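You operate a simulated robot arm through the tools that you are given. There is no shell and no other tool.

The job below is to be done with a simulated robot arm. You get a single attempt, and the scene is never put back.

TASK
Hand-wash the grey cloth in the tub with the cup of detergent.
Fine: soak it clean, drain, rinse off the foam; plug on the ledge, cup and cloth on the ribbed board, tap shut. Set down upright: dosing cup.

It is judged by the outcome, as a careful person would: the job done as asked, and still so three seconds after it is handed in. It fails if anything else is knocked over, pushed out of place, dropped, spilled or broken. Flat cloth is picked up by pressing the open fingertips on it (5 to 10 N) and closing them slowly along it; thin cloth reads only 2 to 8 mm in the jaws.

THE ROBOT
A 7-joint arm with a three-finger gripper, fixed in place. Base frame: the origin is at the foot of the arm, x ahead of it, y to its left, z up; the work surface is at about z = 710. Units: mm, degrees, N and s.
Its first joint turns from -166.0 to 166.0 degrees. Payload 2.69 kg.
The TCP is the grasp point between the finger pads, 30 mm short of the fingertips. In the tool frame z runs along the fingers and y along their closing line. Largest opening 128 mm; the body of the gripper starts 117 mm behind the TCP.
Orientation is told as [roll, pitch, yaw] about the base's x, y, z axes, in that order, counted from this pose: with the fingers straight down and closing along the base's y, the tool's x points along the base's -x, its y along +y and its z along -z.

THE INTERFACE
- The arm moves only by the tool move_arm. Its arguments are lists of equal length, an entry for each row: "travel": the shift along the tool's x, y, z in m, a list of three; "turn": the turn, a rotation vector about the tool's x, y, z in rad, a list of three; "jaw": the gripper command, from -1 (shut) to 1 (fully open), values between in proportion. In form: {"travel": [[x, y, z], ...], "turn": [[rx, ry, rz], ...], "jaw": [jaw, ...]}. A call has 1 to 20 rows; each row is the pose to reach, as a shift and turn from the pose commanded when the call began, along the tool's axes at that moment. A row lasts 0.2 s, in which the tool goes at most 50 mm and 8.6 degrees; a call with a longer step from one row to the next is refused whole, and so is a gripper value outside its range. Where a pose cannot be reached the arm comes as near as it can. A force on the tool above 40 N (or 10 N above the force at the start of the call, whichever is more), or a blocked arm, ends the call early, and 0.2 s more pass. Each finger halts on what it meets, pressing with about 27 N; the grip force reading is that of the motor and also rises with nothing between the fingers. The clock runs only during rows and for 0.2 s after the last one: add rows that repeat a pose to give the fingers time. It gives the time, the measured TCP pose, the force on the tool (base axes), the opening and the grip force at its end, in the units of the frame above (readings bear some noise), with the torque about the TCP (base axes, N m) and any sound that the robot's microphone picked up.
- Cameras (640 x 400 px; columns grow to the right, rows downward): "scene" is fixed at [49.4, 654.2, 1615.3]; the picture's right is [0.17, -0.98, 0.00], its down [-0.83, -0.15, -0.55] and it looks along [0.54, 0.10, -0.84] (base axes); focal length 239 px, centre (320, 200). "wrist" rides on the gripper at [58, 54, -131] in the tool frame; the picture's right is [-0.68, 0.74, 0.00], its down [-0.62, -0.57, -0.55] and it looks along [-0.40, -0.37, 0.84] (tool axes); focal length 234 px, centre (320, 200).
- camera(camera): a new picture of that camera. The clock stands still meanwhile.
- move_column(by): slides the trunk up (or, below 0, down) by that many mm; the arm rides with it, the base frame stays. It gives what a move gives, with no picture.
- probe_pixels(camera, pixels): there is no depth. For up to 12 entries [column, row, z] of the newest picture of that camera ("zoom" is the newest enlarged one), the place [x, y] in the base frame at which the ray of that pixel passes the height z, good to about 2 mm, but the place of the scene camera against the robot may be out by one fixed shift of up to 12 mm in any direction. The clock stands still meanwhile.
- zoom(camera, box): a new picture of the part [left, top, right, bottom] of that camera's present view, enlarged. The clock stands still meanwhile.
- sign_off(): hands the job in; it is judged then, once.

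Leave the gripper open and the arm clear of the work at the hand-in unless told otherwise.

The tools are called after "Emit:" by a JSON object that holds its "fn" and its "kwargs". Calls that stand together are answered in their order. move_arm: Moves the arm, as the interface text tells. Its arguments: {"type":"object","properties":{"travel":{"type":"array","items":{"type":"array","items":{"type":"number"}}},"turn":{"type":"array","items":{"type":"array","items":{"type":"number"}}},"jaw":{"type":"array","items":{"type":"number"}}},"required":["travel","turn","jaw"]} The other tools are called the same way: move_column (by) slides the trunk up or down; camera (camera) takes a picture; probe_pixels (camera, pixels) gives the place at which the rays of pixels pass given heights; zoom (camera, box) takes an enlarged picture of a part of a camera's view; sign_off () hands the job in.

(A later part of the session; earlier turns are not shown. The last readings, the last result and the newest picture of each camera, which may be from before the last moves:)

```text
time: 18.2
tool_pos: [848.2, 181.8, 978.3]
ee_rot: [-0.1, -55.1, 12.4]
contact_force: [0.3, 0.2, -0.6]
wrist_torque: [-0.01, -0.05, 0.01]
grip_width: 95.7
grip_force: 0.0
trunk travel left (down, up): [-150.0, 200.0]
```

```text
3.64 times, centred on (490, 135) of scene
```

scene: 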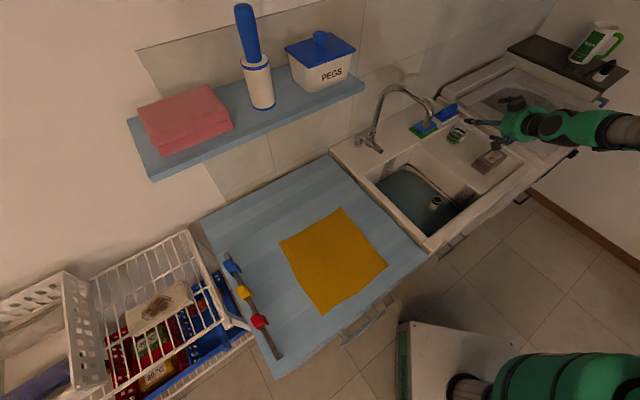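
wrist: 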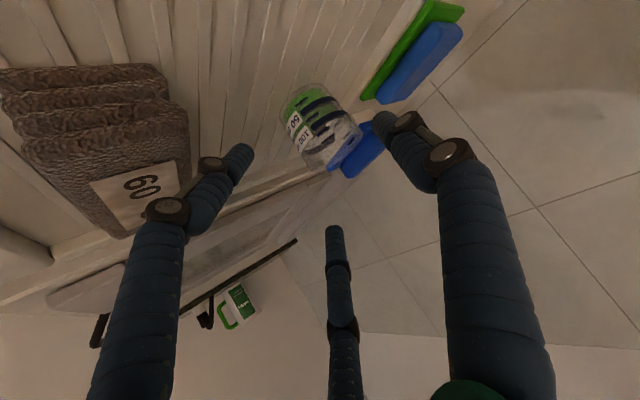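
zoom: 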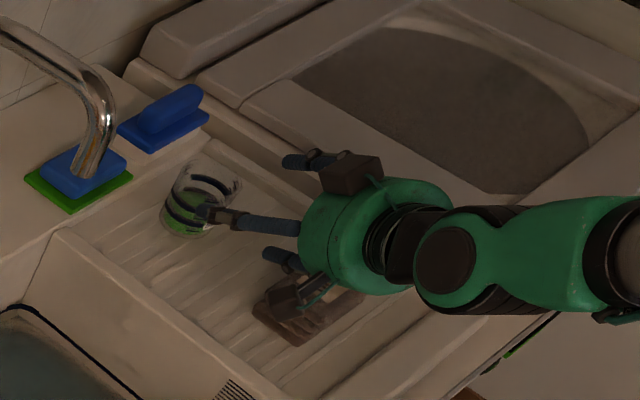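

The hand is lined up with the cup. I'll advance in two stages; first about 75 mm along the approach line.

Emit:
{"fn": "move_arm", "kwargs": {"travel": [[-0.0015, 0.0005, 0.025], [-0.003, 0.001, 0.05], [-0.0045, 0.0015, 0.075], [-0.0045, 0.0015, 0.075]], "turn": [[0, 0, 0], [0, 0, 0], [0, 0, 0], [0, 0, 0]], "jaw": [0.5, 0.5, 0.5, 0.5]}}

Emit:
{"fn": "camera", "kwargs": {"camera": "wrist"}}

Emit:
{"fn": "zoom", "kwargs": {"camera": "scene", "box": [420, 80, 560, 190]}}

```text
time: 19.2
tool_pos: [911.6, 196.5, 939.3]
ee_rot: [-0.2, -55.0, 12.4]
contact_force: [-0.2, -1.0, -0.1]
wrist_torque: [-0.02, -0.06, 0.0]
grip_width: 96.0
grip_force: 0.0
trunk travel left (down, up): [-150.0, 200.0]
```

```text
taken
```

wrist: 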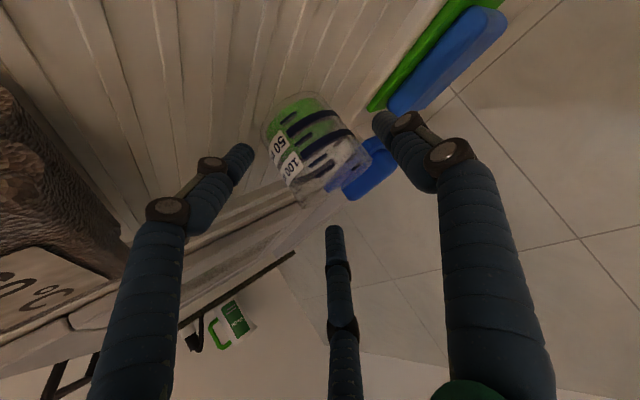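

```text
3.64 times, centred on (490, 135) of scene
```

zoom: 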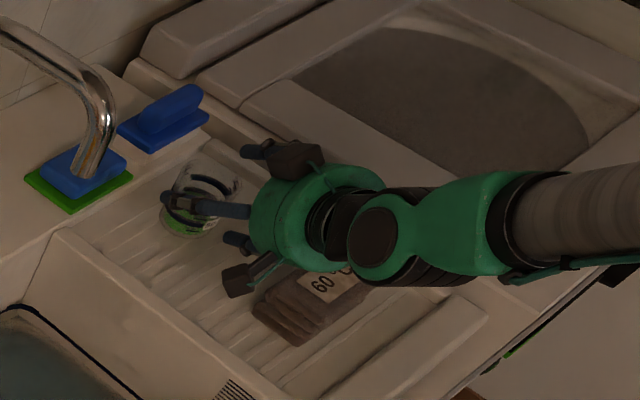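

The cup sits between the open fingers in view (cup ≈ (315,140), tips ≈ (240,155) and (385,125)). I'll zoom to check the centring before the last 50 mm.

Emit:
{"fn": "zoom", "kwargs": {"camera": "wrist", "box": [240, 70, 400, 220]}}

Emit:
{"fn": "probe_pixels", "kwargs": {"camera": "zoom", "pixels": [[230, 150, 857], [385, 320, 930], [305, 235, 890]]}}

```text
2.67 times, centred on (320, 145) of wrist
```

zoom: 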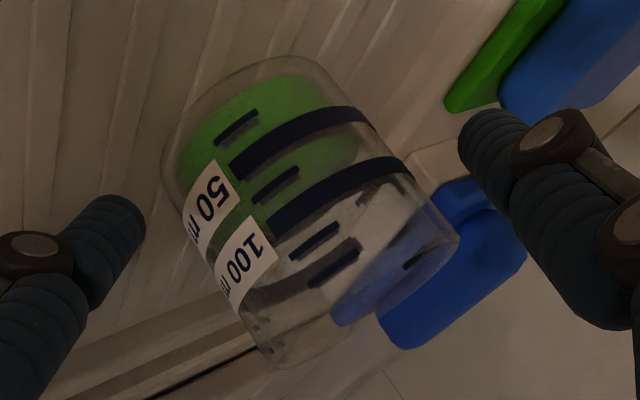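

```text
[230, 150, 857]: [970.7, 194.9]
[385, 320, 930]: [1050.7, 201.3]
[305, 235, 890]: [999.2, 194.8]
```

The predicted and seen cup positions agree within about 3 mm. I'll advance the last 49 mm at finer steps with the jaws still open.

Emit:
{"fn": "move_arm", "kwargs": {"travel": [[-0.0003, 0.0004, 0.0125], [-0.0006, 0.0008, 0.025], [-0.0009, 0.0013, 0.0375], [-0.0012, 0.0017, 0.0494], [-0.0012, 0.0017, 0.0494]], "turn": [[0, 0, 0], [0, 0, 0], [0, 0, 0], [0, 0, 0], [0, 0, 0]], "jaw": [0.5, 0.5, 0.5, 0.5, 0.5]}}

Emit:
{"fn": "zoom", "kwargs": {"camera": "wrist", "box": [200, 70, 440, 280]}}

Emit:
{"fn": "zoom", "kwargs": {"camera": "scene", "box": [420, 80, 560, 190]}}

```text
time: 20.4
tool_pos: [950.7, 206.3, 910.6]
ee_rot: [-0.2, -55.0, 12.4]
contact_force: [-0.6, -0.3, 0.7]
wrist_torque: [-0.09, 0.02, -0.01]
grip_width: 100.2
grip_force: 0.8
trunk travel left (down, up): [-150.0, 200.0]
```

```text
1.90 times, centred on (320, 175) of wrist
```

zoom: 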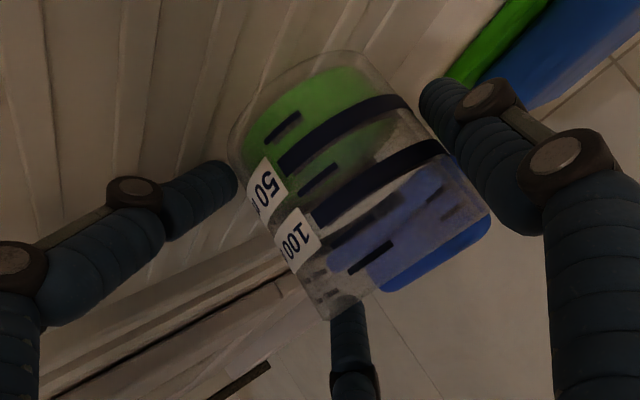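

```text
3.64 times, centred on (490, 135) of scene
```

zoom: 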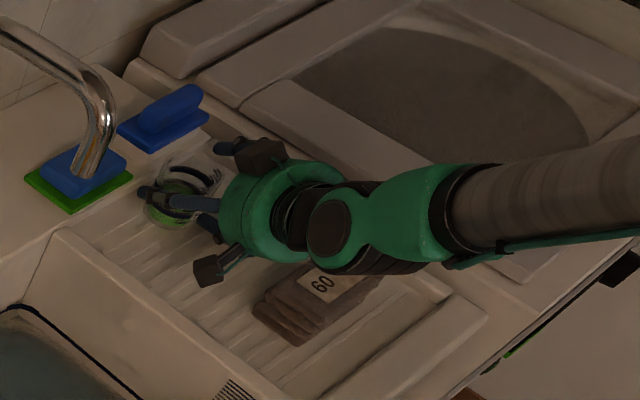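

The jaw reading rose from 96 to 100 mm with a slight grip force, so a finger has touched and nudged the cup by some millimetres. I'll look closely before closing.

Emit:
{"fn": "zoom", "kwargs": {"camera": "scene", "box": [435, 105, 505, 165]}}

Emit:
{"fn": "camera", "kwargs": {"camera": "wrist"}}

```text
6.67 times, centred on (470, 135) of scene
```

zoom: 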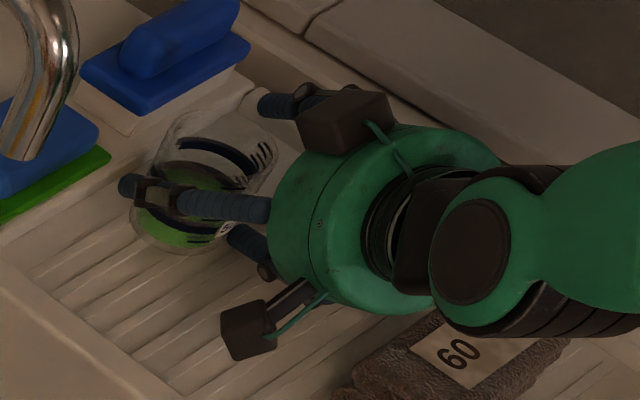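

```text
taken
```

wrist: 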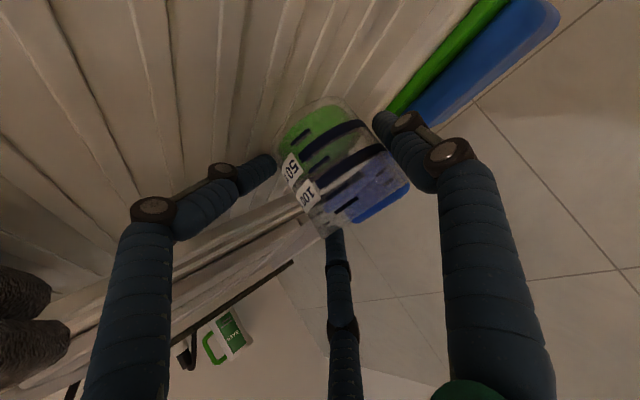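

The lower of the two right-hand fingers appears bent inward by contact with the board, and it nudged the cup about 15 mm sideways (still upright). I'll lift straight up 12 mm to relieve it and re-check.

Emit:
{"fn": "move_arm", "kwargs": {"travel": [[-0.005, 0, -0.0034], [-0.0098, 0, -0.0069], [-0.0098, 0, -0.0069]], "turn": [[0, 0, 0], [0, 0, 0], [0, 0, 0]], "jaw": [0.5, 0.5, 0.5]}}

Emit:
{"fn": "camera", "kwargs": {"camera": "wrist"}}

Emit:
{"fn": "zoom", "kwargs": {"camera": "scene", "box": [435, 105, 505, 165]}}

```text
time: 21.2
tool_pos: [952.7, 208.1, 923.3]
ee_rot: [-0.1, -55.1, 12.3]
contact_force: [-1.1, 0.1, 1.6]
wrist_torque: [-0.07, 0.0, -0.07]
grip_width: 96.9
grip_force: 0.0
trunk travel left (down, up): [-150.0, 200.0]
```

```text
taken
```

wrist: 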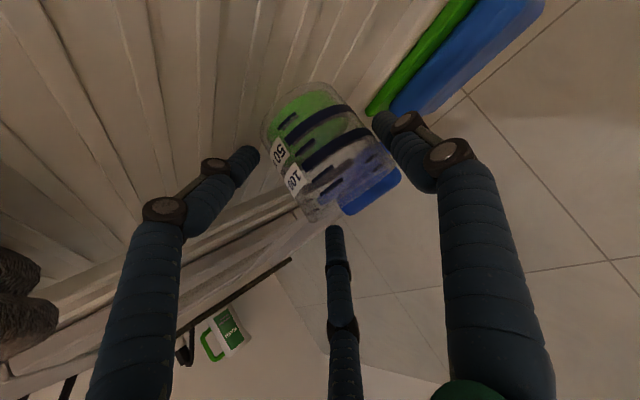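

```text
6.67 times, centred on (470, 135) of scene
```

zoom: 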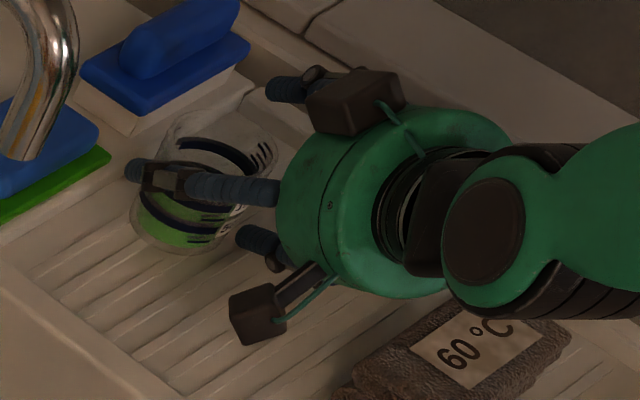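

Lifting freed the finger; the cup is upright, now about 15–25 mm further left. Since the hand really behaves as three fingers, a steeper approach (≈60° down) will wrap the cup better. I'll open and lift straight up clear of the cup.

Emit:
{"fn": "move_arm", "kwargs": {"travel": [[0, 0, 0], [0, 0, 0], [-0.0246, 0, -0.0172], [-0.0492, 0, -0.0344], [-0.0737, 0, -0.0516], [-0.1, 0, -0.07], [-0.1, 0, -0.07]], "turn": [[0, 0, 0], [0, 0, 0], [0, 0, 0], [0, 0, 0], [0, 0, 0], [0, 0, 0], [0, 0, 0]], "jaw": [0.7, 0.7, 0.7, 0.7, 0.7, 0.7, 0.7]}}

Emit:
{"fn": "zoom", "kwargs": {"camera": "scene", "box": [430, 100, 510, 170]}}

Emit:
{"fn": "camera", "kwargs": {"camera": "wrist"}}

```text
time: 22.8
tool_pos: [951.4, 207.5, 1044.2]
ee_rot: [-0.2, -55.0, 12.4]
contact_force: [-0.4, 0.2, 1.2]
wrist_torque: [0.02, 0.04, -0.02]
grip_width: 108.7
grip_force: 0.0
trunk travel left (down, up): [-150.0, 200.0]
```

```text
5.71 times, centred on (470, 135) of scene
```

zoom: 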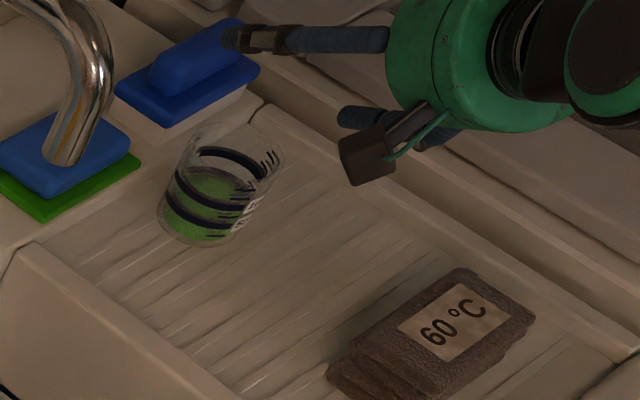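

```text
taken
```

wrist: 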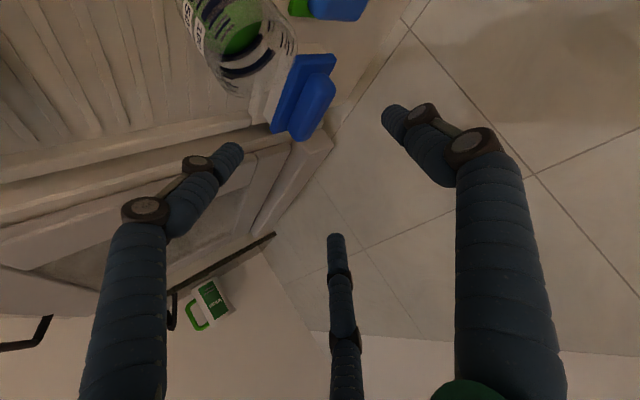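

The cup is upright and still holds its liquid. I'll back off and set the hand to 60° below horizontal, then measure the cup again.

Emit:
{"fn": "move_arm", "kwargs": {"travel": [[0.0157, 0.0042, -0.0258], [0.0313, 0.0085, -0.0517], [0.047, 0.0127, -0.0775], [0.047, 0.0127, -0.0775]], "turn": [[0, 0.145, 0], [0, 0.29, 0], [0, 0.436, 0], [0, 0.436, 0]], "jaw": [0.7, 0.7, 0.7, 0.7]}}

Emit:
{"fn": "camera", "kwargs": {"camera": "wrist"}}

Emit:
{"fn": "zoom", "kwargs": {"camera": "wrist", "box": [250, 20, 400, 160]}}

```text
time: 23.8
tool_pos: [859.2, 205.5, 1048.8]
ee_rot: [0.9, -29.7, 11.0]
contact_force: [0.3, -2.1, 1.2]
wrist_torque: [0.17, 0.05, 0.21]
grip_width: 109.0
grip_force: 0.0
out of reach, approached as far as the arm can: row 2, 3
trunk travel left (down, up): [-150.0, 200.0]
```

```text
taken
```

wrist: 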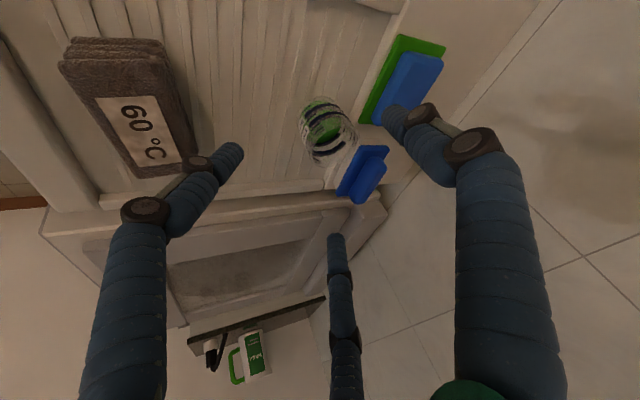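

```text
2.86 times, centred on (325, 90) of wrist
```

zoom: 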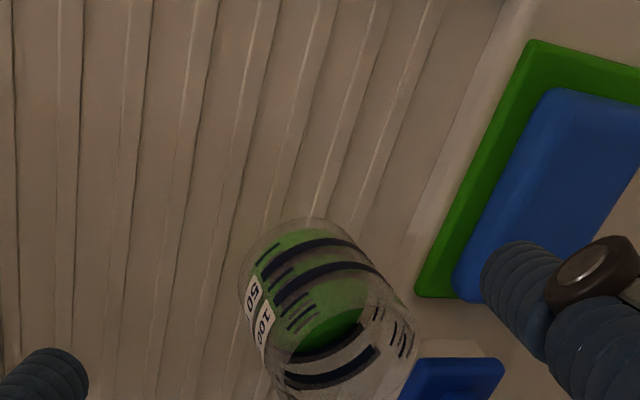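

I'll zoom on the cup at (328,130) and probe its base and rim centres from this angle.

Emit:
{"fn": "zoom", "kwargs": {"camera": "wrist", "box": [285, 80, 375, 180]}}

Emit:
{"fn": "probe_pixels", "kwargs": {"camera": "zoom", "pixels": [[262, 135, 857], [335, 255, 930], [298, 195, 893]]}}

```text
4.00 times, centred on (330, 130) of wrist
```

zoom: 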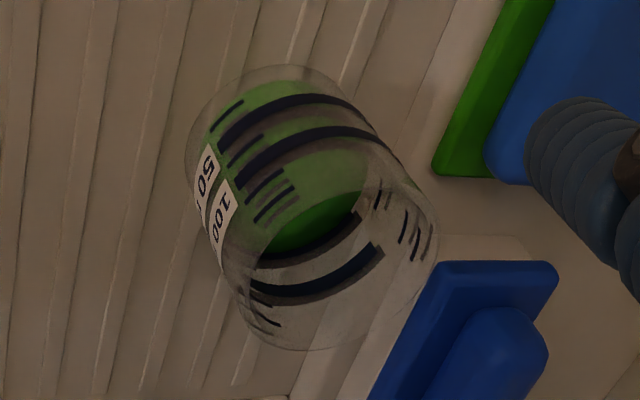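

```text
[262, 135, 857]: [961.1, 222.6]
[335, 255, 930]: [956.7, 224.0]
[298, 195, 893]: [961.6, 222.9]
```

The cup centre is now (958, 223). I'll fix the small roll/yaw errors and go to a start point 100 mm back along the 60° approach line.

Emit:
{"fn": "move_arm", "kwargs": {"travel": [[-0.0074, -0.0012, 0.0212], [-0.0148, -0.0024, 0.0424], [-0.0222, -0.0036, 0.0636], [-0.0222, -0.0036, 0.0636]], "turn": [[-0.0009, 0, -0.0106], [-0.0018, 0, -0.0212], [-0.0026, 0, -0.0318], [-0.0026, 0, -0.0318]], "jaw": [0.7, 0.7, 0.7, 0.7]}}

Emit:
{"fn": "camera", "kwargs": {"camera": "wrist"}}

Emit:
{"fn": "zoom", "kwargs": {"camera": "wrist", "box": [230, 70, 410, 240]}}

```text
time: 24.8
tool_pos: [912.0, 209.2, 1004.0]
ee_rot: [-1.0, -29.9, 14.4]
contact_force: [0.7, -0.3, -0.6]
wrist_torque: [-0.02, 0.01, 0.02]
grip_width: 108.8
grip_force: 0.2
trunk travel left (down, up): [-150.0, 200.0]
```

```text
taken
```

wrist: 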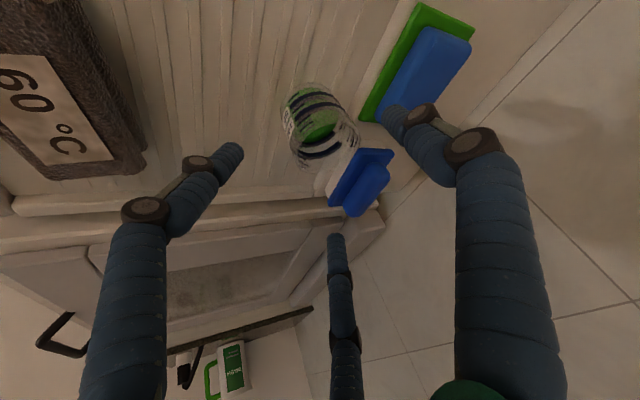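

```text
2.35 times, centred on (320, 155) of wrist
```

zoom: 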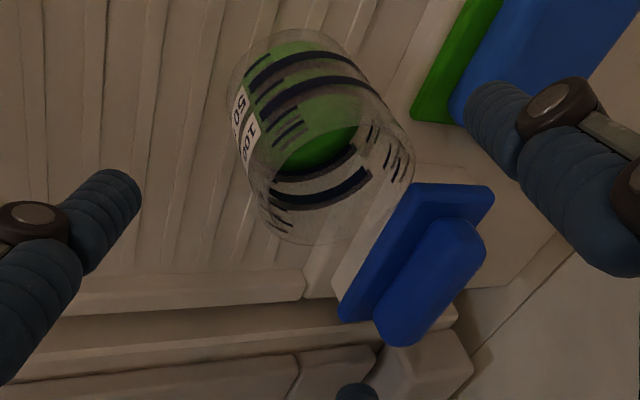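

Well aligned: travel needed is almost purely along the hand axis. I'll check the sponge's nearest corner position for thumb clearance before moving in.

Emit:
{"fn": "probe_pixels", "kwargs": {"camera": "zoom", "pixels": [[413, 112, 882], [455, 122, 905], [340, 318, 890], [480, 185, 890], [293, 140, 857], [293, 140, 893], [337, 195, 930]]}}

```text
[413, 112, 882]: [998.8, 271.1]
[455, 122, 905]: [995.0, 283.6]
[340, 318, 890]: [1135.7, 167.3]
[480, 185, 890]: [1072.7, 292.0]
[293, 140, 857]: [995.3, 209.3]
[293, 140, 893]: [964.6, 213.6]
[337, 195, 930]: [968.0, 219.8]
```

Sponge corner is ~39 mm from where the thumb will be; fine. Advancing 60 mm along the hand axis.

Emit:
{"fn": "move_arm", "kwargs": {"travel": [[0, 0.0005, 0.02], [0.0005, 0.001, 0.04], [0.0005, 0.0015, 0.06], [0.0005, 0.0015, 0.06]], "turn": [[0, 0, 0], [0, 0, 0], [0, 0, 0], [0, 0, 0]], "jaw": [0.7, 0.7, 0.7, 0.7]}}

Emit:
{"fn": "zoom", "kwargs": {"camera": "wrist", "box": [200, 60, 440, 260]}}

Emit:
{"fn": "zoom", "kwargs": {"camera": "scene", "box": [430, 95, 510, 165]}}

```text
time: 25.8
tool_pos: [943.0, 216.0, 952.9]
ee_rot: [-0.9, -30.0, 14.3]
contact_force: [-0.7, -0.6, 0.2]
wrist_torque: [-0.01, 0.03, 0.03]
grip_width: 108.8
grip_force: 0.0
trunk travel left (down, up): [-150.0, 200.0]
```

```text
2.00 times, centred on (320, 160) of wrist
```

zoom: 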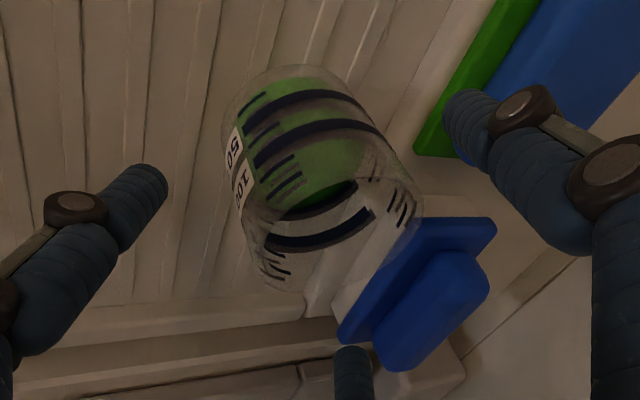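

```text
5.71 times, centred on (470, 130) of scene
```

zoom: 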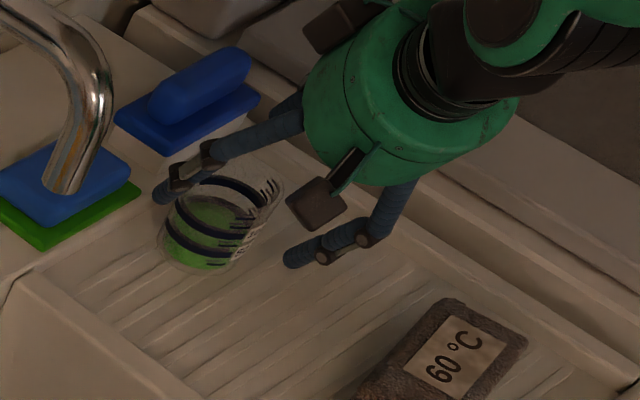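

Fingers straddle the cup evenly. Advancing the last 38 mm.

Emit:
{"fn": "move_arm", "kwargs": {"travel": [[0.0006, 0.0005, 0.0125], [0.0013, 0.0011, 0.025], [0.002, 0.0017, 0.038], [0.002, 0.0017, 0.038]], "turn": [[0, 0, 0], [0, 0, 0], [0, 0, 0], [0, 0, 0]], "jaw": [0.7, 0.7, 0.7, 0.7]}}

Emit:
{"fn": "zoom", "kwargs": {"camera": "wrist", "box": [200, 60, 440, 260]}}

Emit:
{"fn": "zoom", "kwargs": {"camera": "scene", "box": [430, 95, 510, 165]}}

```text
time: 26.8
tool_pos: [959.3, 221.2, 919.3]
ee_rot: [-1.0, -29.9, 14.4]
contact_force: [-0.4, -0.3, -0.2]
wrist_torque: [0.0, 0.02, -0.01]
grip_width: 108.9
grip_force: 0.1
trunk travel left (down, up): [-150.0, 200.0]
```

```text
2.00 times, centred on (320, 160) of wrist
```

zoom: 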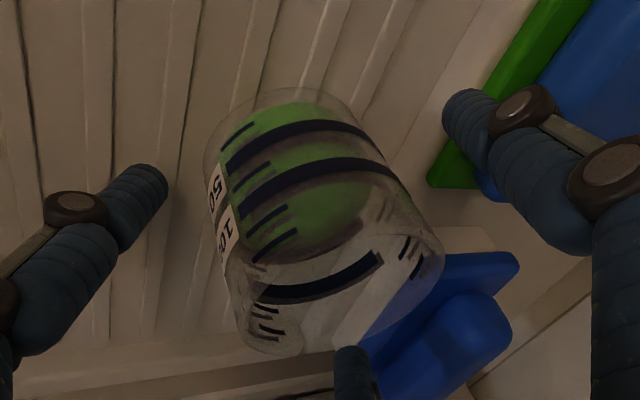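

```text
5.71 times, centred on (470, 130) of scene
```

zoom: 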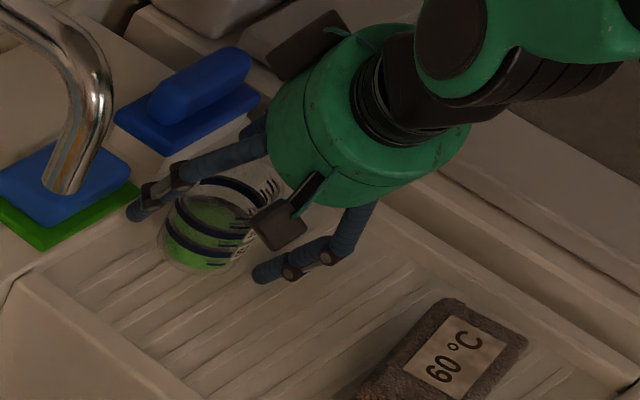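

No contact, cup centred. Closing the jaws gradually.

Emit:
{"fn": "move_arm", "kwargs": {"travel": [[0, 0, 0], [0, 0, 0], [0, 0, 0], [0, 0, 0], [0, 0, 0], [0, 0, 0]], "turn": [[0, 0, 0], [0, 0, 0], [0, 0, 0], [0, 0, 0], [0, 0, 0], [0, 0, 0]], "jaw": [0.5, 0.35, 0.25, 0.15, 0.08, 0.08]}}

Emit:
{"fn": "zoom", "kwargs": {"camera": "wrist", "box": [200, 60, 440, 260]}}

Emit:
{"fn": "zoom", "kwargs": {"camera": "scene", "box": [430, 95, 510, 165]}}

```text
time: 28.2
tool_pos: [957.8, 221.4, 921.0]
ee_rot: [-1.0, -30.1, 14.4]
contact_force: [-0.6, -0.2, 2.2]
wrist_torque: [-0.12, -0.01, 0.04]
grip_width: 73.7
grip_force: 26.3
trunk travel left (down, up): [-150.0, 200.0]
```

```text
2.00 times, centred on (320, 160) of wrist
```

zoom: 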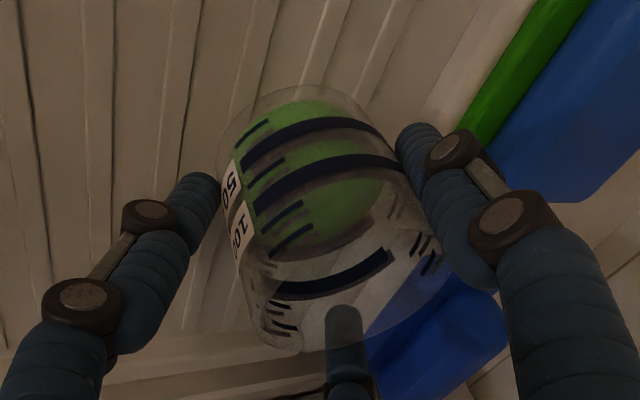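

```text
5.71 times, centred on (470, 130) of scene
```

zoom: 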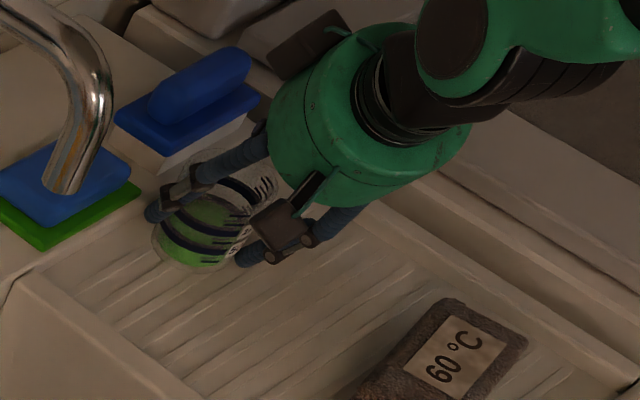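

Gripped: 73.7 mm at 26 N, cup still upright. Lifting 30 mm gently and checking.

Emit:
{"fn": "move_arm", "kwargs": {"travel": [[-0.0025, 0, -0.0043], [-0.0075, 0, -0.013], [-0.015, 0, -0.026], [-0.015, 0, -0.026]], "turn": [[0, 0, 0], [0, 0, 0], [0, 0, 0], [0, 0, 0]], "jaw": [0.05, 0.05, 0.05, 0.05]}}

Emit:
{"fn": "zoom", "kwargs": {"camera": "scene", "box": [430, 95, 510, 165]}}

Emit:
{"fn": "camera", "kwargs": {"camera": "wrist"}}

```text
time: 29.2
tool_pos: [956.1, 221.2, 949.8]
ee_rot: [-1.0, -30.0, 14.3]
contact_force: [-0.6, 0.0, -1.8]
wrist_torque: [-0.02, -0.03, 0.03]
grip_width: 73.0
grip_force: 27.6
trunk travel left (down, up): [-150.0, 200.0]
```

```text
5.71 times, centred on (470, 130) of scene
```

zoom: 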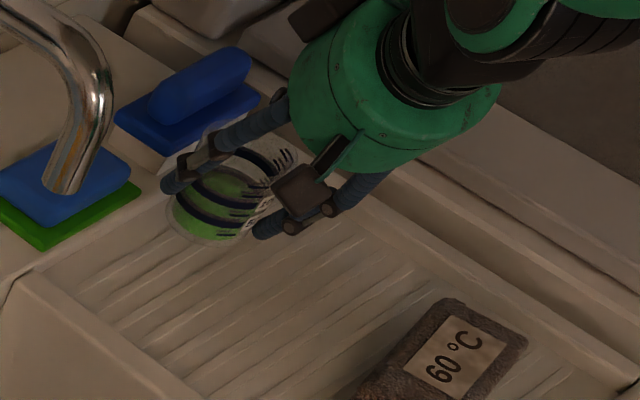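

```text
taken
```

wrist: 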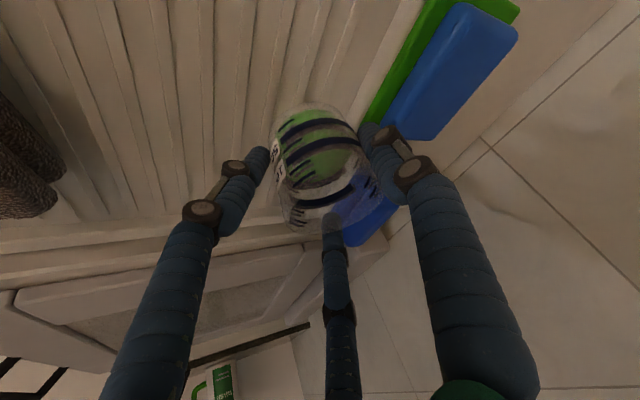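

Cup lifted cleanly with its liquid. I'll raise it another 60 mm and carry it slowly over the tub, keeping it upright and clear of the spout.

Emit:
{"fn": "move_arm", "kwargs": {"travel": [[-0.01, 0, -0.0173], [-0.02, 0, -0.0347], [-0.03, 0, -0.052], [-0.008, 0.0101, -0.0646], [0.014, 0.0202, -0.0772], [0.0355, 0.0302, -0.0898], [0.0573, 0.0403, -0.1024], [0.079, 0.0504, -0.115], [0.101, 0.0605, -0.1276], [0.1227, 0.0706, -0.1402], [0.1445, 0.0806, -0.1528], [0.1663, 0.0907, -0.1654], [0.1882, 0.1008, -0.178], [0.21, 0.1109, -0.1906], [0.21, 0.1109, -0.1906]], "turn": [[0, 0, 0], [0, 0, 0], [0, 0, 0], [0, 0, 0], [0, 0, 0], [0, 0, 0], [0, 0, 0], [0, 0, 0], [0, 0, 0], [0, 0, 0], [0, 0, 0], [0, 0, 0], [0, 0, 0], [0, 0, 0], [0, 0, 0]], "jaw": [0.05, 0.05, 0.05, 0.05, 0.05, 0.05, 0.05, 0.05, 0.05, 0.05, 0.05, 0.05, 0.05, 0.05, 0.05]}}

Emit:
{"fn": "camera", "kwargs": {"camera": "scene"}}

Emit:
{"fn": "camera", "kwargs": {"camera": "wrist"}}

```text
time: 32.4
tool_pos: [660.8, 263.1, 1007.9]
ee_rot: [-1.0, -30.0, 14.4]
contact_force: [-0.4, 0.0, -1.7]
wrist_torque: [0.0, -0.04, -0.01]
grip_width: 72.8
grip_force: 26.7
trunk travel left (down, up): [-150.0, 200.0]
```

```text
taken
```

scene: 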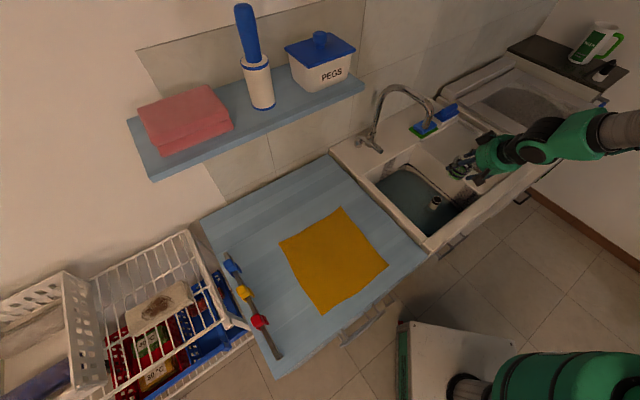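

```text
taken
```

wrist: 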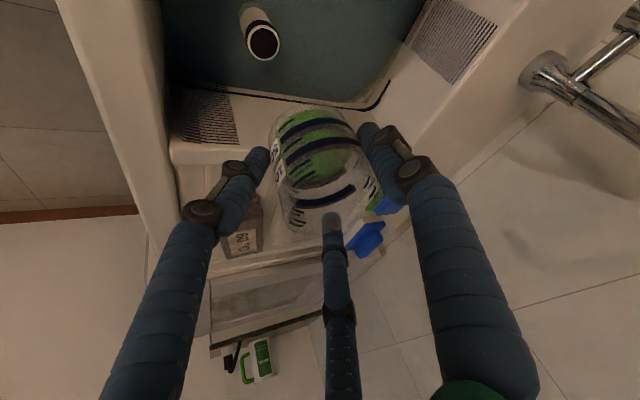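

Over the tub now with the cup upright. Next I shift to about (680, 330, 1000), well inside the tub, then start pitching the hand toward horizontal (40° first).

Emit:
{"fn": "move_arm", "kwargs": {"travel": [[-0.0088, 0.02, 0.008], [-0.0175, 0.04, 0.0163], [-0.0263, 0.0602, 0.0244], [-0.0263, 0.0602, 0.0244], [-0.0263, 0.0602, 0.0244], [-0.0263, 0.0602, 0.0244], [-0.0263, 0.0602, 0.0244], [-0.0263, 0.0602, 0.0244], [-0.0263, 0.0602, 0.0244]], "turn": [[0, 0, 0], [0, 0, 0], [0, 0, 0], [0, -0.12, 0], [0, -0.24, 0], [0, -0.36, 0], [0, -0.48, 0], [0, -0.6, 0], [0, -0.6, 0]], "jaw": [0.05, 0.05, 0.05, 0.05, 0.05, 0.05, 0.05, 0.05, 0.05]}}

Emit:
{"fn": "camera", "kwargs": {"camera": "scene"}}

Emit:
{"fn": "zoom", "kwargs": {"camera": "scene", "box": [390, 90, 530, 210]}}

Emit:
{"fn": "camera", "kwargs": {"camera": "wrist"}}

```text
time: 34.4
tool_pos: [678.6, 330.1, 999.1]
ee_rot: [-2.2, -64.5, 15.7]
contact_force: [-0.1, -0.3, -1.2]
wrist_torque: [-0.01, 0.03, 0.01]
grip_width: 72.4
grip_force: 26.8
trunk travel left (down, up): [-150.0, 200.0]
```

```text
taken
```

scene: 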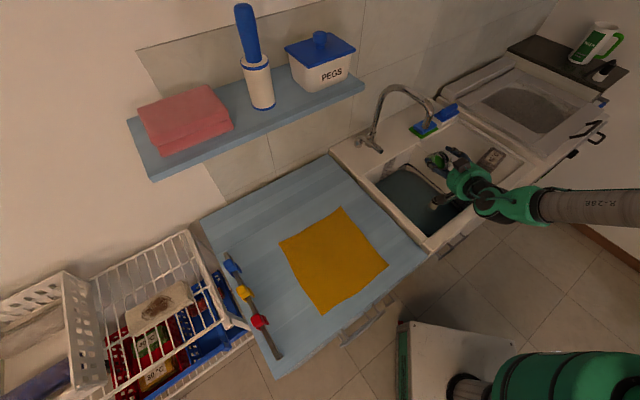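

```text
3.33 times, centred on (460, 150) of scene
```

zoom: 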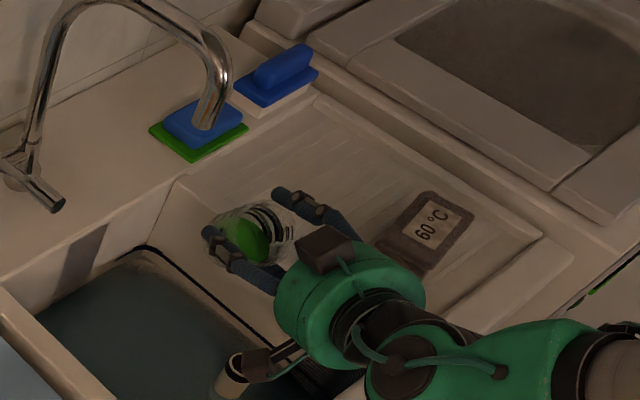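

```text
taken
```

wrist: 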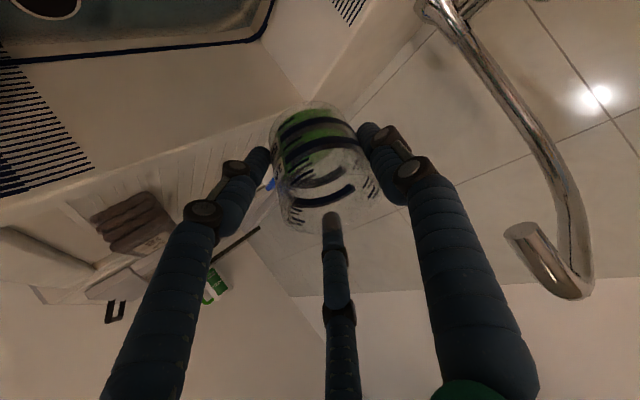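

The cup is tilted about 35° and still holds everything; the spout end is about (703, 422, 1109), well clear. I'll pitch another 20°, then twist about the hand axis to pour into the tub.

Emit:
{"fn": "move_arm", "kwargs": {"travel": [[0, 0, 0], [0, 0, 0], [0, 0, 0], [0, 0, 0]], "turn": [[0, -0.12, 0], [0, -0.24, 0], [0, -0.36, 0], [0, -0.36, 0]], "jaw": [0.05, 0.05, 0.05, 0.05]}}

Emit:
{"fn": "zoom", "kwargs": {"camera": "scene", "box": [390, 90, 530, 210]}}

Emit:
{"fn": "camera", "kwargs": {"camera": "wrist"}}

```text
time: 35.4
tool_pos: [679.9, 331.5, 999.9]
ee_rot: [-10.3, -85.0, 24.1]
contact_force: [0.6, 0.1, -1.9]
wrist_torque: [-0.01, 0.02, 0.01]
grip_width: 72.3
grip_force: 27.0
trunk travel left (down, up): [-150.0, 200.0]
```

```text
3.33 times, centred on (460, 150) of scene
```

zoom: 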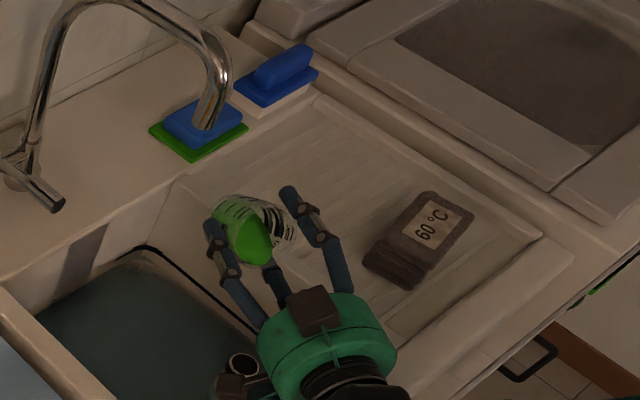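

```text
taken
```

wrist: 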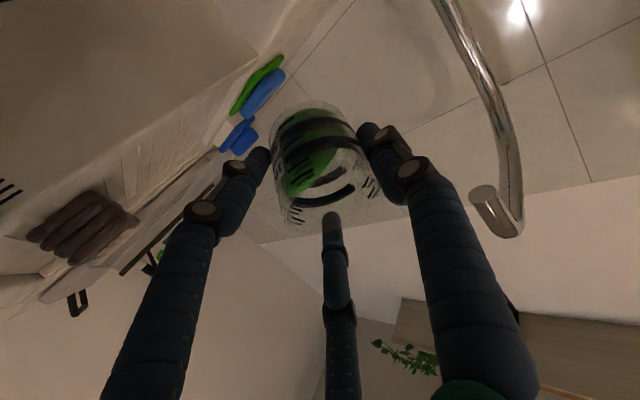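

Cup is tilted ~55° with the liquid gathering at the lip. Now I twist about the hand's axis by ~150° to empty it into the middle of the tub.

Emit:
{"fn": "move_arm", "kwargs": {"travel": [[0, 0, 0], [0, 0, 0], [0, 0, 0], [0, 0, 0], [0, 0, 0], [0, 0, 0], [0, 0, 0], [0, 0, 0], [0, 0, 0], [0, 0, 0]], "turn": [[0, 0, 0.14], [0, 0, 0.28], [0, 0, 0.42], [0, 0, 0.56], [0, 0, 0.7], [0, 0, 0.84], [0, 0, 0.98], [0, 0, 1.12], [0, 0, 1.26], [0, 0, 1.4]], "jaw": [0.05, 0.05, 0.05, 0.05, 0.05, 0.05, 0.05, 0.05, 0.05, 0.05]}}

Emit:
{"fn": "zoom", "kwargs": {"camera": "scene", "box": [380, 90, 520, 240]}}

Emit:
{"fn": "camera", "kwargs": {"camera": "wrist"}}

```text
time: 36.6
tool_pos: [681.5, 407.3, 1087.5]
ee_rot: [62.8, -62.1, -58.2]
contact_force: [0.9, -1.7, -4.8]
wrist_torque: [-0.01, 0.11, 0.0]
grip_width: 71.2
grip_force: 2.8
out of reach, approached as far as the arm can: row 1, 2, 3, 4, 5
trunk travel left (down, up): [-150.0, 200.0]
stopped in row 5: the force on the tool passed its limit at 66 N (the readings are from after the stop); the commanded pose is now the measured one
```

```text
2.67 times, centred on (450, 165) of scene
```

zoom: 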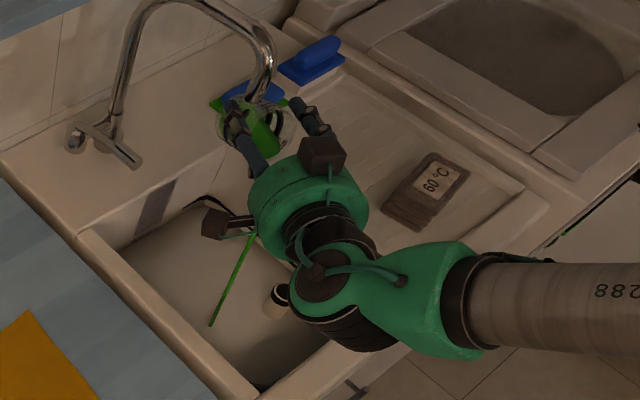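

```text
taken
```

wrist: 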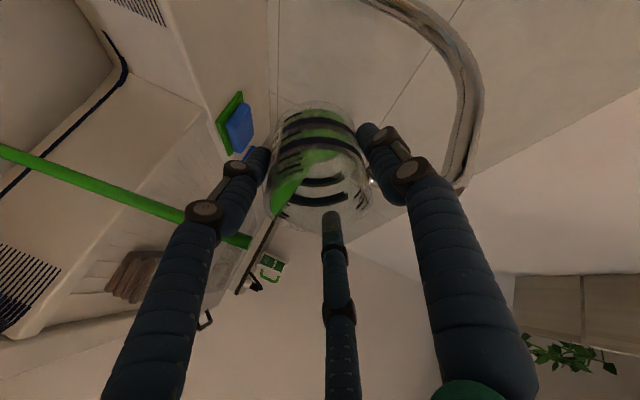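

The twist in that direction isn't reachable here: the arm drifted up and left and touched the spout (it stopped itself). The spout looks unmoved (end still at (428,127)), and the detergent is streaming into the tub. I'll back down and away from the spout, staying above the tub.

Emit:
{"fn": "move_arm", "kwargs": {"travel": [[0.0062, -0.0132, -0.0003], [0.0164, -0.0353, -0.0009], [0.0329, -0.0706, -0.0017], [0.0493, -0.1059, -0.0026], [0.0493, -0.1059, -0.0026]], "turn": [[0, 0, 0], [0, 0, 0], [0, 0, 0], [0, 0, 0], [0, 0, 0]], "jaw": [0.05, 0.05, 0.05, 0.05, 0.05]}}

Emit:
{"fn": "camera", "kwargs": {"camera": "scene"}}

Emit:
{"fn": "zoom", "kwargs": {"camera": "scene", "box": [350, 90, 520, 250]}}

Emit:
{"fn": "camera", "kwargs": {"camera": "wrist"}}

```text
time: 37.8
tool_pos: [672.3, 369.4, 1048.6]
ee_rot: [55.4, -63.7, -53.8]
contact_force: [0.1, 0.7, -2.7]
wrist_torque: [-0.01, 0.04, -0.02]
grip_width: 70.0
grip_force: 26.8
out of reach, approached as far as the arm can: row 1, 2, 3, 4, 5
trunk travel left (down, up): [-150.0, 200.0]
```

```text
taken
```

scene: 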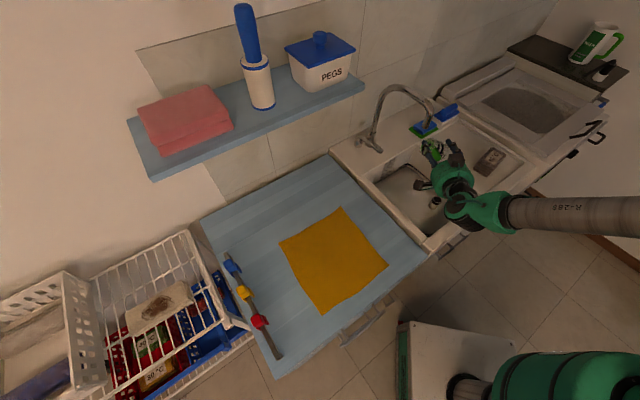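

```text
2.50 times, centred on (435, 170) of scene
```

zoom: 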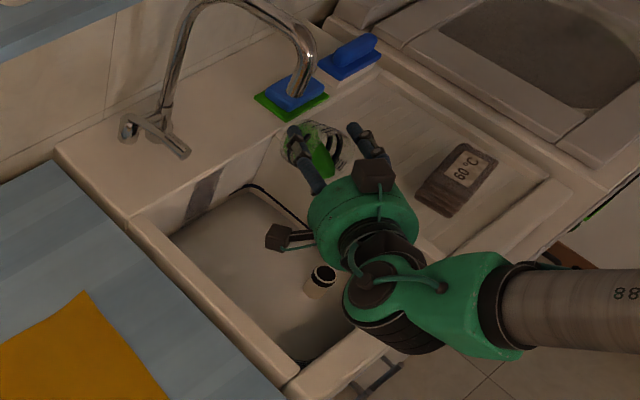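

```text
taken
```

wrist: 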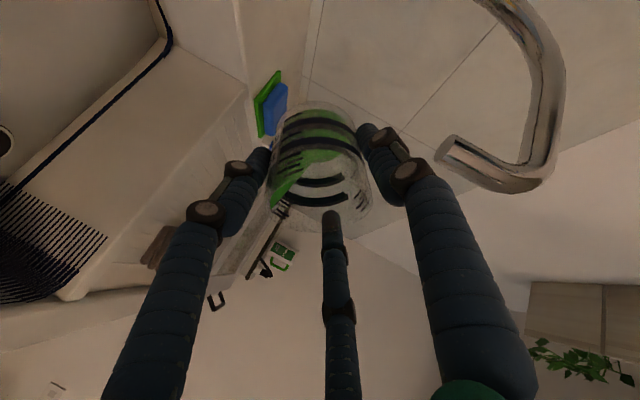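

The water has turned pale (foamy), and part of the detergent is in. The arm is against a joint limit in this direction, so I'll untwist and move back to about (665, 310, 1000).

Emit:
{"fn": "move_arm", "kwargs": {"travel": [[0, 0, 0], [0.006, -0.018, 0], [0.012, -0.037, 0], [0.018, -0.055, 0.0005], [0.0234, -0.0735, 0.0008], [0.0234, -0.0735, 0.0008]], "turn": [[0, 0, -0.12], [0, 0, -0.24], [0, 0, -0.37], [0, 0, -0.37], [0, 0, -0.37], [0, 0, -0.37]], "jaw": [0.05, 0.05, 0.05, 0.05, 0.05, 0.05]}}

Emit:
{"fn": "zoom", "kwargs": {"camera": "scene", "box": [350, 90, 520, 250]}}

```text
time: 39.2
tool_pos: [664.3, 305.6, 999.4]
ee_rot: [3.8, -75.5, 0.7]
contact_force: [0.4, -0.5, -0.9]
wrist_torque: [-0.01, 0.03, -0.01]
grip_width: 70.2
grip_force: 27.0
trunk travel left (down, up): [-150.0, 200.0]
```

```text
2.50 times, centred on (435, 170) of scene
```

zoom: 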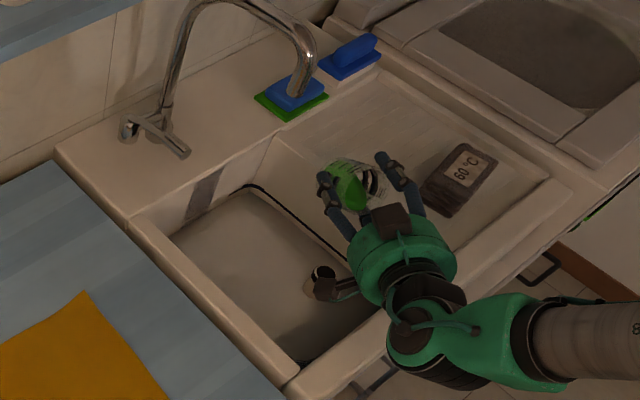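

Good pose, cup still holding the rest of the liquid. Now I try the twist in the opposite direction, in small steps.

Emit:
{"fn": "move_arm", "kwargs": {"travel": [[0, 0, 0], [0, 0, 0], [0, 0, 0], [0, 0, 0]], "turn": [[0, 0, -0.14], [0, 0, -0.28], [0, 0, -0.42], [0, 0, -0.56]], "jaw": [0.05, 0.05, 0.05, 0.05]}}

Emit:
{"fn": "zoom", "kwargs": {"camera": "scene", "box": [350, 90, 520, 250]}}

```text
time: 40.2
tool_pos: [664.5, 306.1, 1000.9]
ee_rot: [-63.4, -55.9, 72.1]
contact_force: [-0.2, 0.0, -2.2]
wrist_torque: [0.03, 0.08, 0.01]
grip_width: 70.1
grip_force: 26.8
trunk travel left (down, up): [-150.0, 200.0]
```

```text
2.50 times, centred on (435, 170) of scene
```

zoom: 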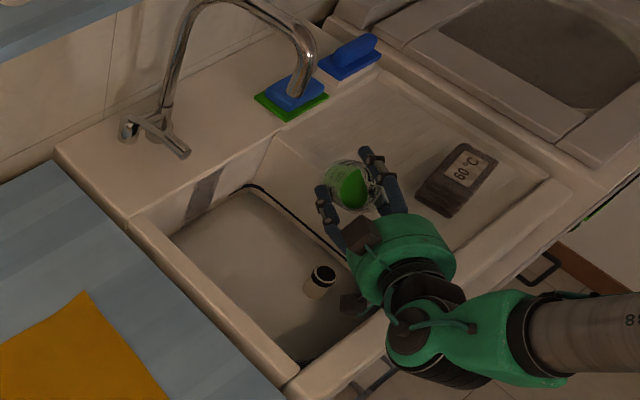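

The negative twist works with no drift. Continuing another 80°.

Emit:
{"fn": "move_arm", "kwargs": {"travel": [[0, 0, 0], [0, 0, 0], [0, 0, 0], [0, 0, 0], [0, 0, 0], [0, 0, 0], [0, 0, 0], [0, 0, 0], [0, 0, 0], [0, 0, 0]], "turn": [[0, 0, -0.14], [0, 0, -0.28], [0, 0, -0.42], [0, 0, -0.56], [0, 0, -0.7], [0, 0, -0.84], [0, 0, -0.98], [0, 0, -1.12], [0, 0, -1.26], [0, 0, -1.4]], "jaw": [0.05, 0.05, 0.05, 0.05, 0.05, 0.05, 0.05, 0.05, 0.05, 0.05]}}

Emit:
{"fn": "zoom", "kwargs": {"camera": "scene", "box": [350, 90, 520, 250]}}

Emit:
{"fn": "camera", "kwargs": {"camera": "wrist"}}

```text
time: 42.4
tool_pos: [665.9, 306.8, 1001.3]
ee_rot: [-74.4, 20.7, 100.3]
contact_force: [-0.7, -0.6, -0.9]
wrist_torque: [0.0, 0.02, 0.03]
grip_width: 70.0
grip_force: 27.4
trunk travel left (down, up): [-150.0, 200.0]
```

```text
2.50 times, centred on (435, 170) of scene
```

zoom: 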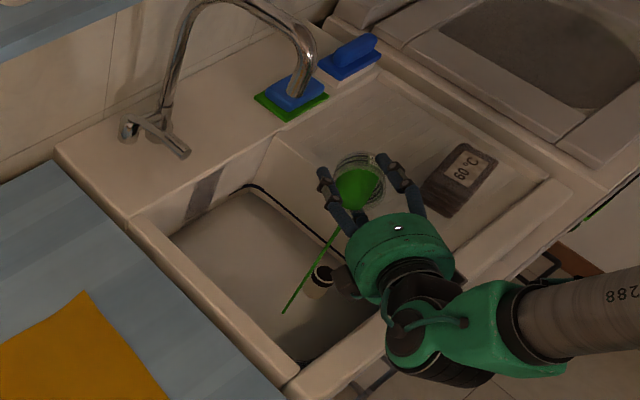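

```text
taken
```

wrist: 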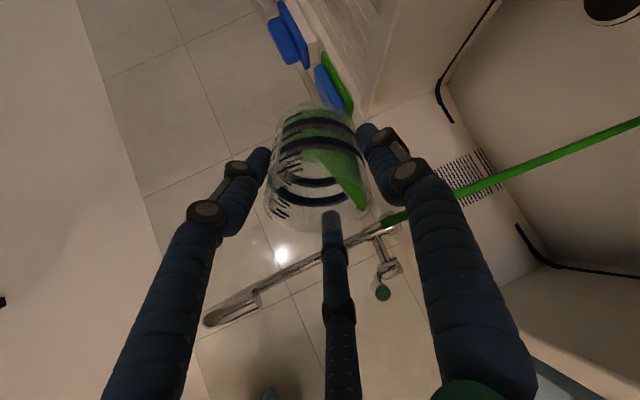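

A green stream is running into the tub beside the plug. Continuing the twist another 40° and holding while it empties.

Emit:
{"fn": "move_arm", "kwargs": {"travel": [[0, 0, 0], [0, 0, 0], [0, 0, 0], [0, 0, 0], [0, 0, 0], [0, 0, 0], [0, 0, 0], [0, 0, 0], [0, 0, 0], [0, 0, 0]], "turn": [[0, 0, -0.07], [0, 0, -0.14], [0, 0, -0.21], [0, 0, -0.28], [0, 0, -0.35], [0, 0, -0.42], [0, 0, -0.5], [0, 0, -0.58], [0, 0, -0.66], [0, 0, -0.7]], "jaw": [0.05, 0.05, 0.05, 0.05, 0.05, 0.05, 0.05, 0.05, 0.05, 0.05]}}

Emit:
{"fn": "zoom", "kwargs": {"camera": "scene", "box": [350, 90, 520, 250]}}

Emit:
{"fn": "camera", "kwargs": {"camera": "wrist"}}

```text
time: 44.6
tool_pos: [665.3, 308.4, 1000.4]
ee_rot: [-61.5, 58.3, 119.6]
contact_force: [-0.4, 0.2, -0.5]
wrist_torque: [0.01, 0.03, 0.01]
grip_width: 70.2
grip_force: 27.0
trunk travel left (down, up): [-150.0, 200.0]
```

```text
2.50 times, centred on (435, 170) of scene
```

zoom: 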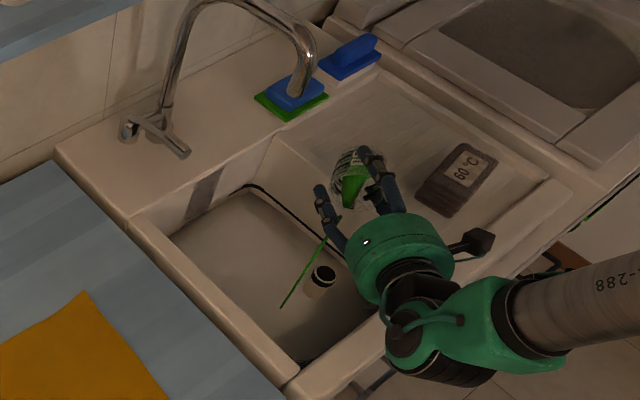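

```text
taken
```

wrist: 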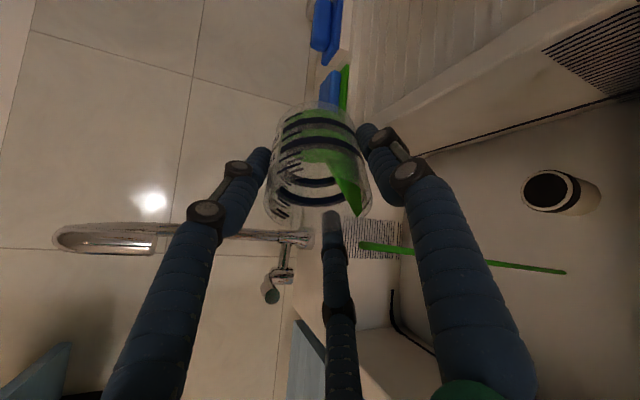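

Nearly there; the cup is tilted past 100°. I'll hold this pose for a couple of seconds to let it drain.

Emit:
{"fn": "move_arm", "kwargs": {"travel": [[0, 0, 0], [0, 0, 0], [0, 0, 0], [0, 0, 0], [0, 0, 0], [0, 0, 0], [0, 0, 0], [0, 0, 0], [0, 0, 0], [0, 0, 0], [0, 0, 0], [0, 0, 0], [0, 0, 0], [0, 0, 0], [0, 0, 0]], "turn": [[0, 0, 0], [0, 0, 0], [0, 0, 0], [0, 0, 0], [0, 0, 0], [0, 0, 0], [0, 0, 0], [0, 0, 0], [0, 0, 0], [0, 0, 0], [0, 0, 0], [0, 0, 0], [0, 0, 0], [0, 0, 0], [0, 0, 0]], "jaw": [0.05, 0.05, 0.05, 0.05, 0.05, 0.05, 0.05, 0.05, 0.05, 0.05, 0.05, 0.05, 0.05, 0.05, 0.05]}}

Emit:
{"fn": "zoom", "kwargs": {"camera": "scene", "box": [350, 90, 520, 250]}}

Emit:
{"fn": "zoom", "kwargs": {"camera": "wrist", "box": [240, 80, 640, 330]}}

```text
time: 47.8
tool_pos: [665.1, 307.4, 1001.4]
ee_rot: [-61.5, 58.3, 119.4]
contact_force: [-0.6, -0.1, -1.2]
wrist_torque: [-0.01, -0.02, 0.01]
grip_width: 70.0
grip_force: 27.1
trunk travel left (down, up): [-150.0, 200.0]
```

```text
2.50 times, centred on (435, 170) of scene
```

zoom: 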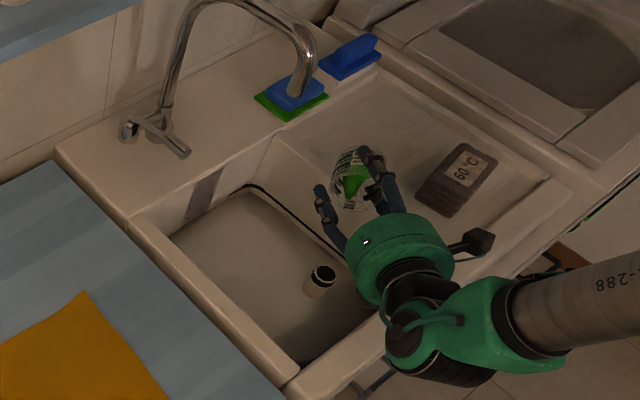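

```text
1.60 times, centred on (440, 205) of wrist
```

zoom: 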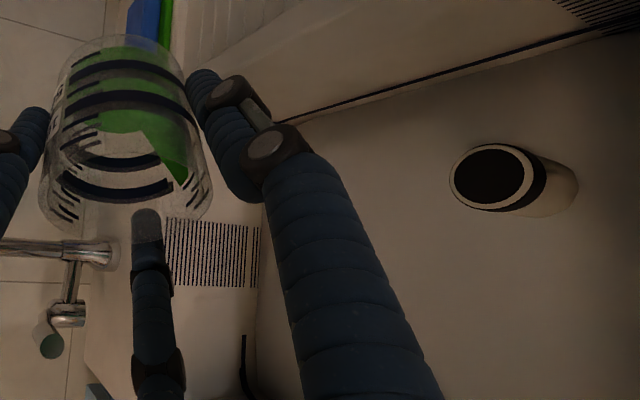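

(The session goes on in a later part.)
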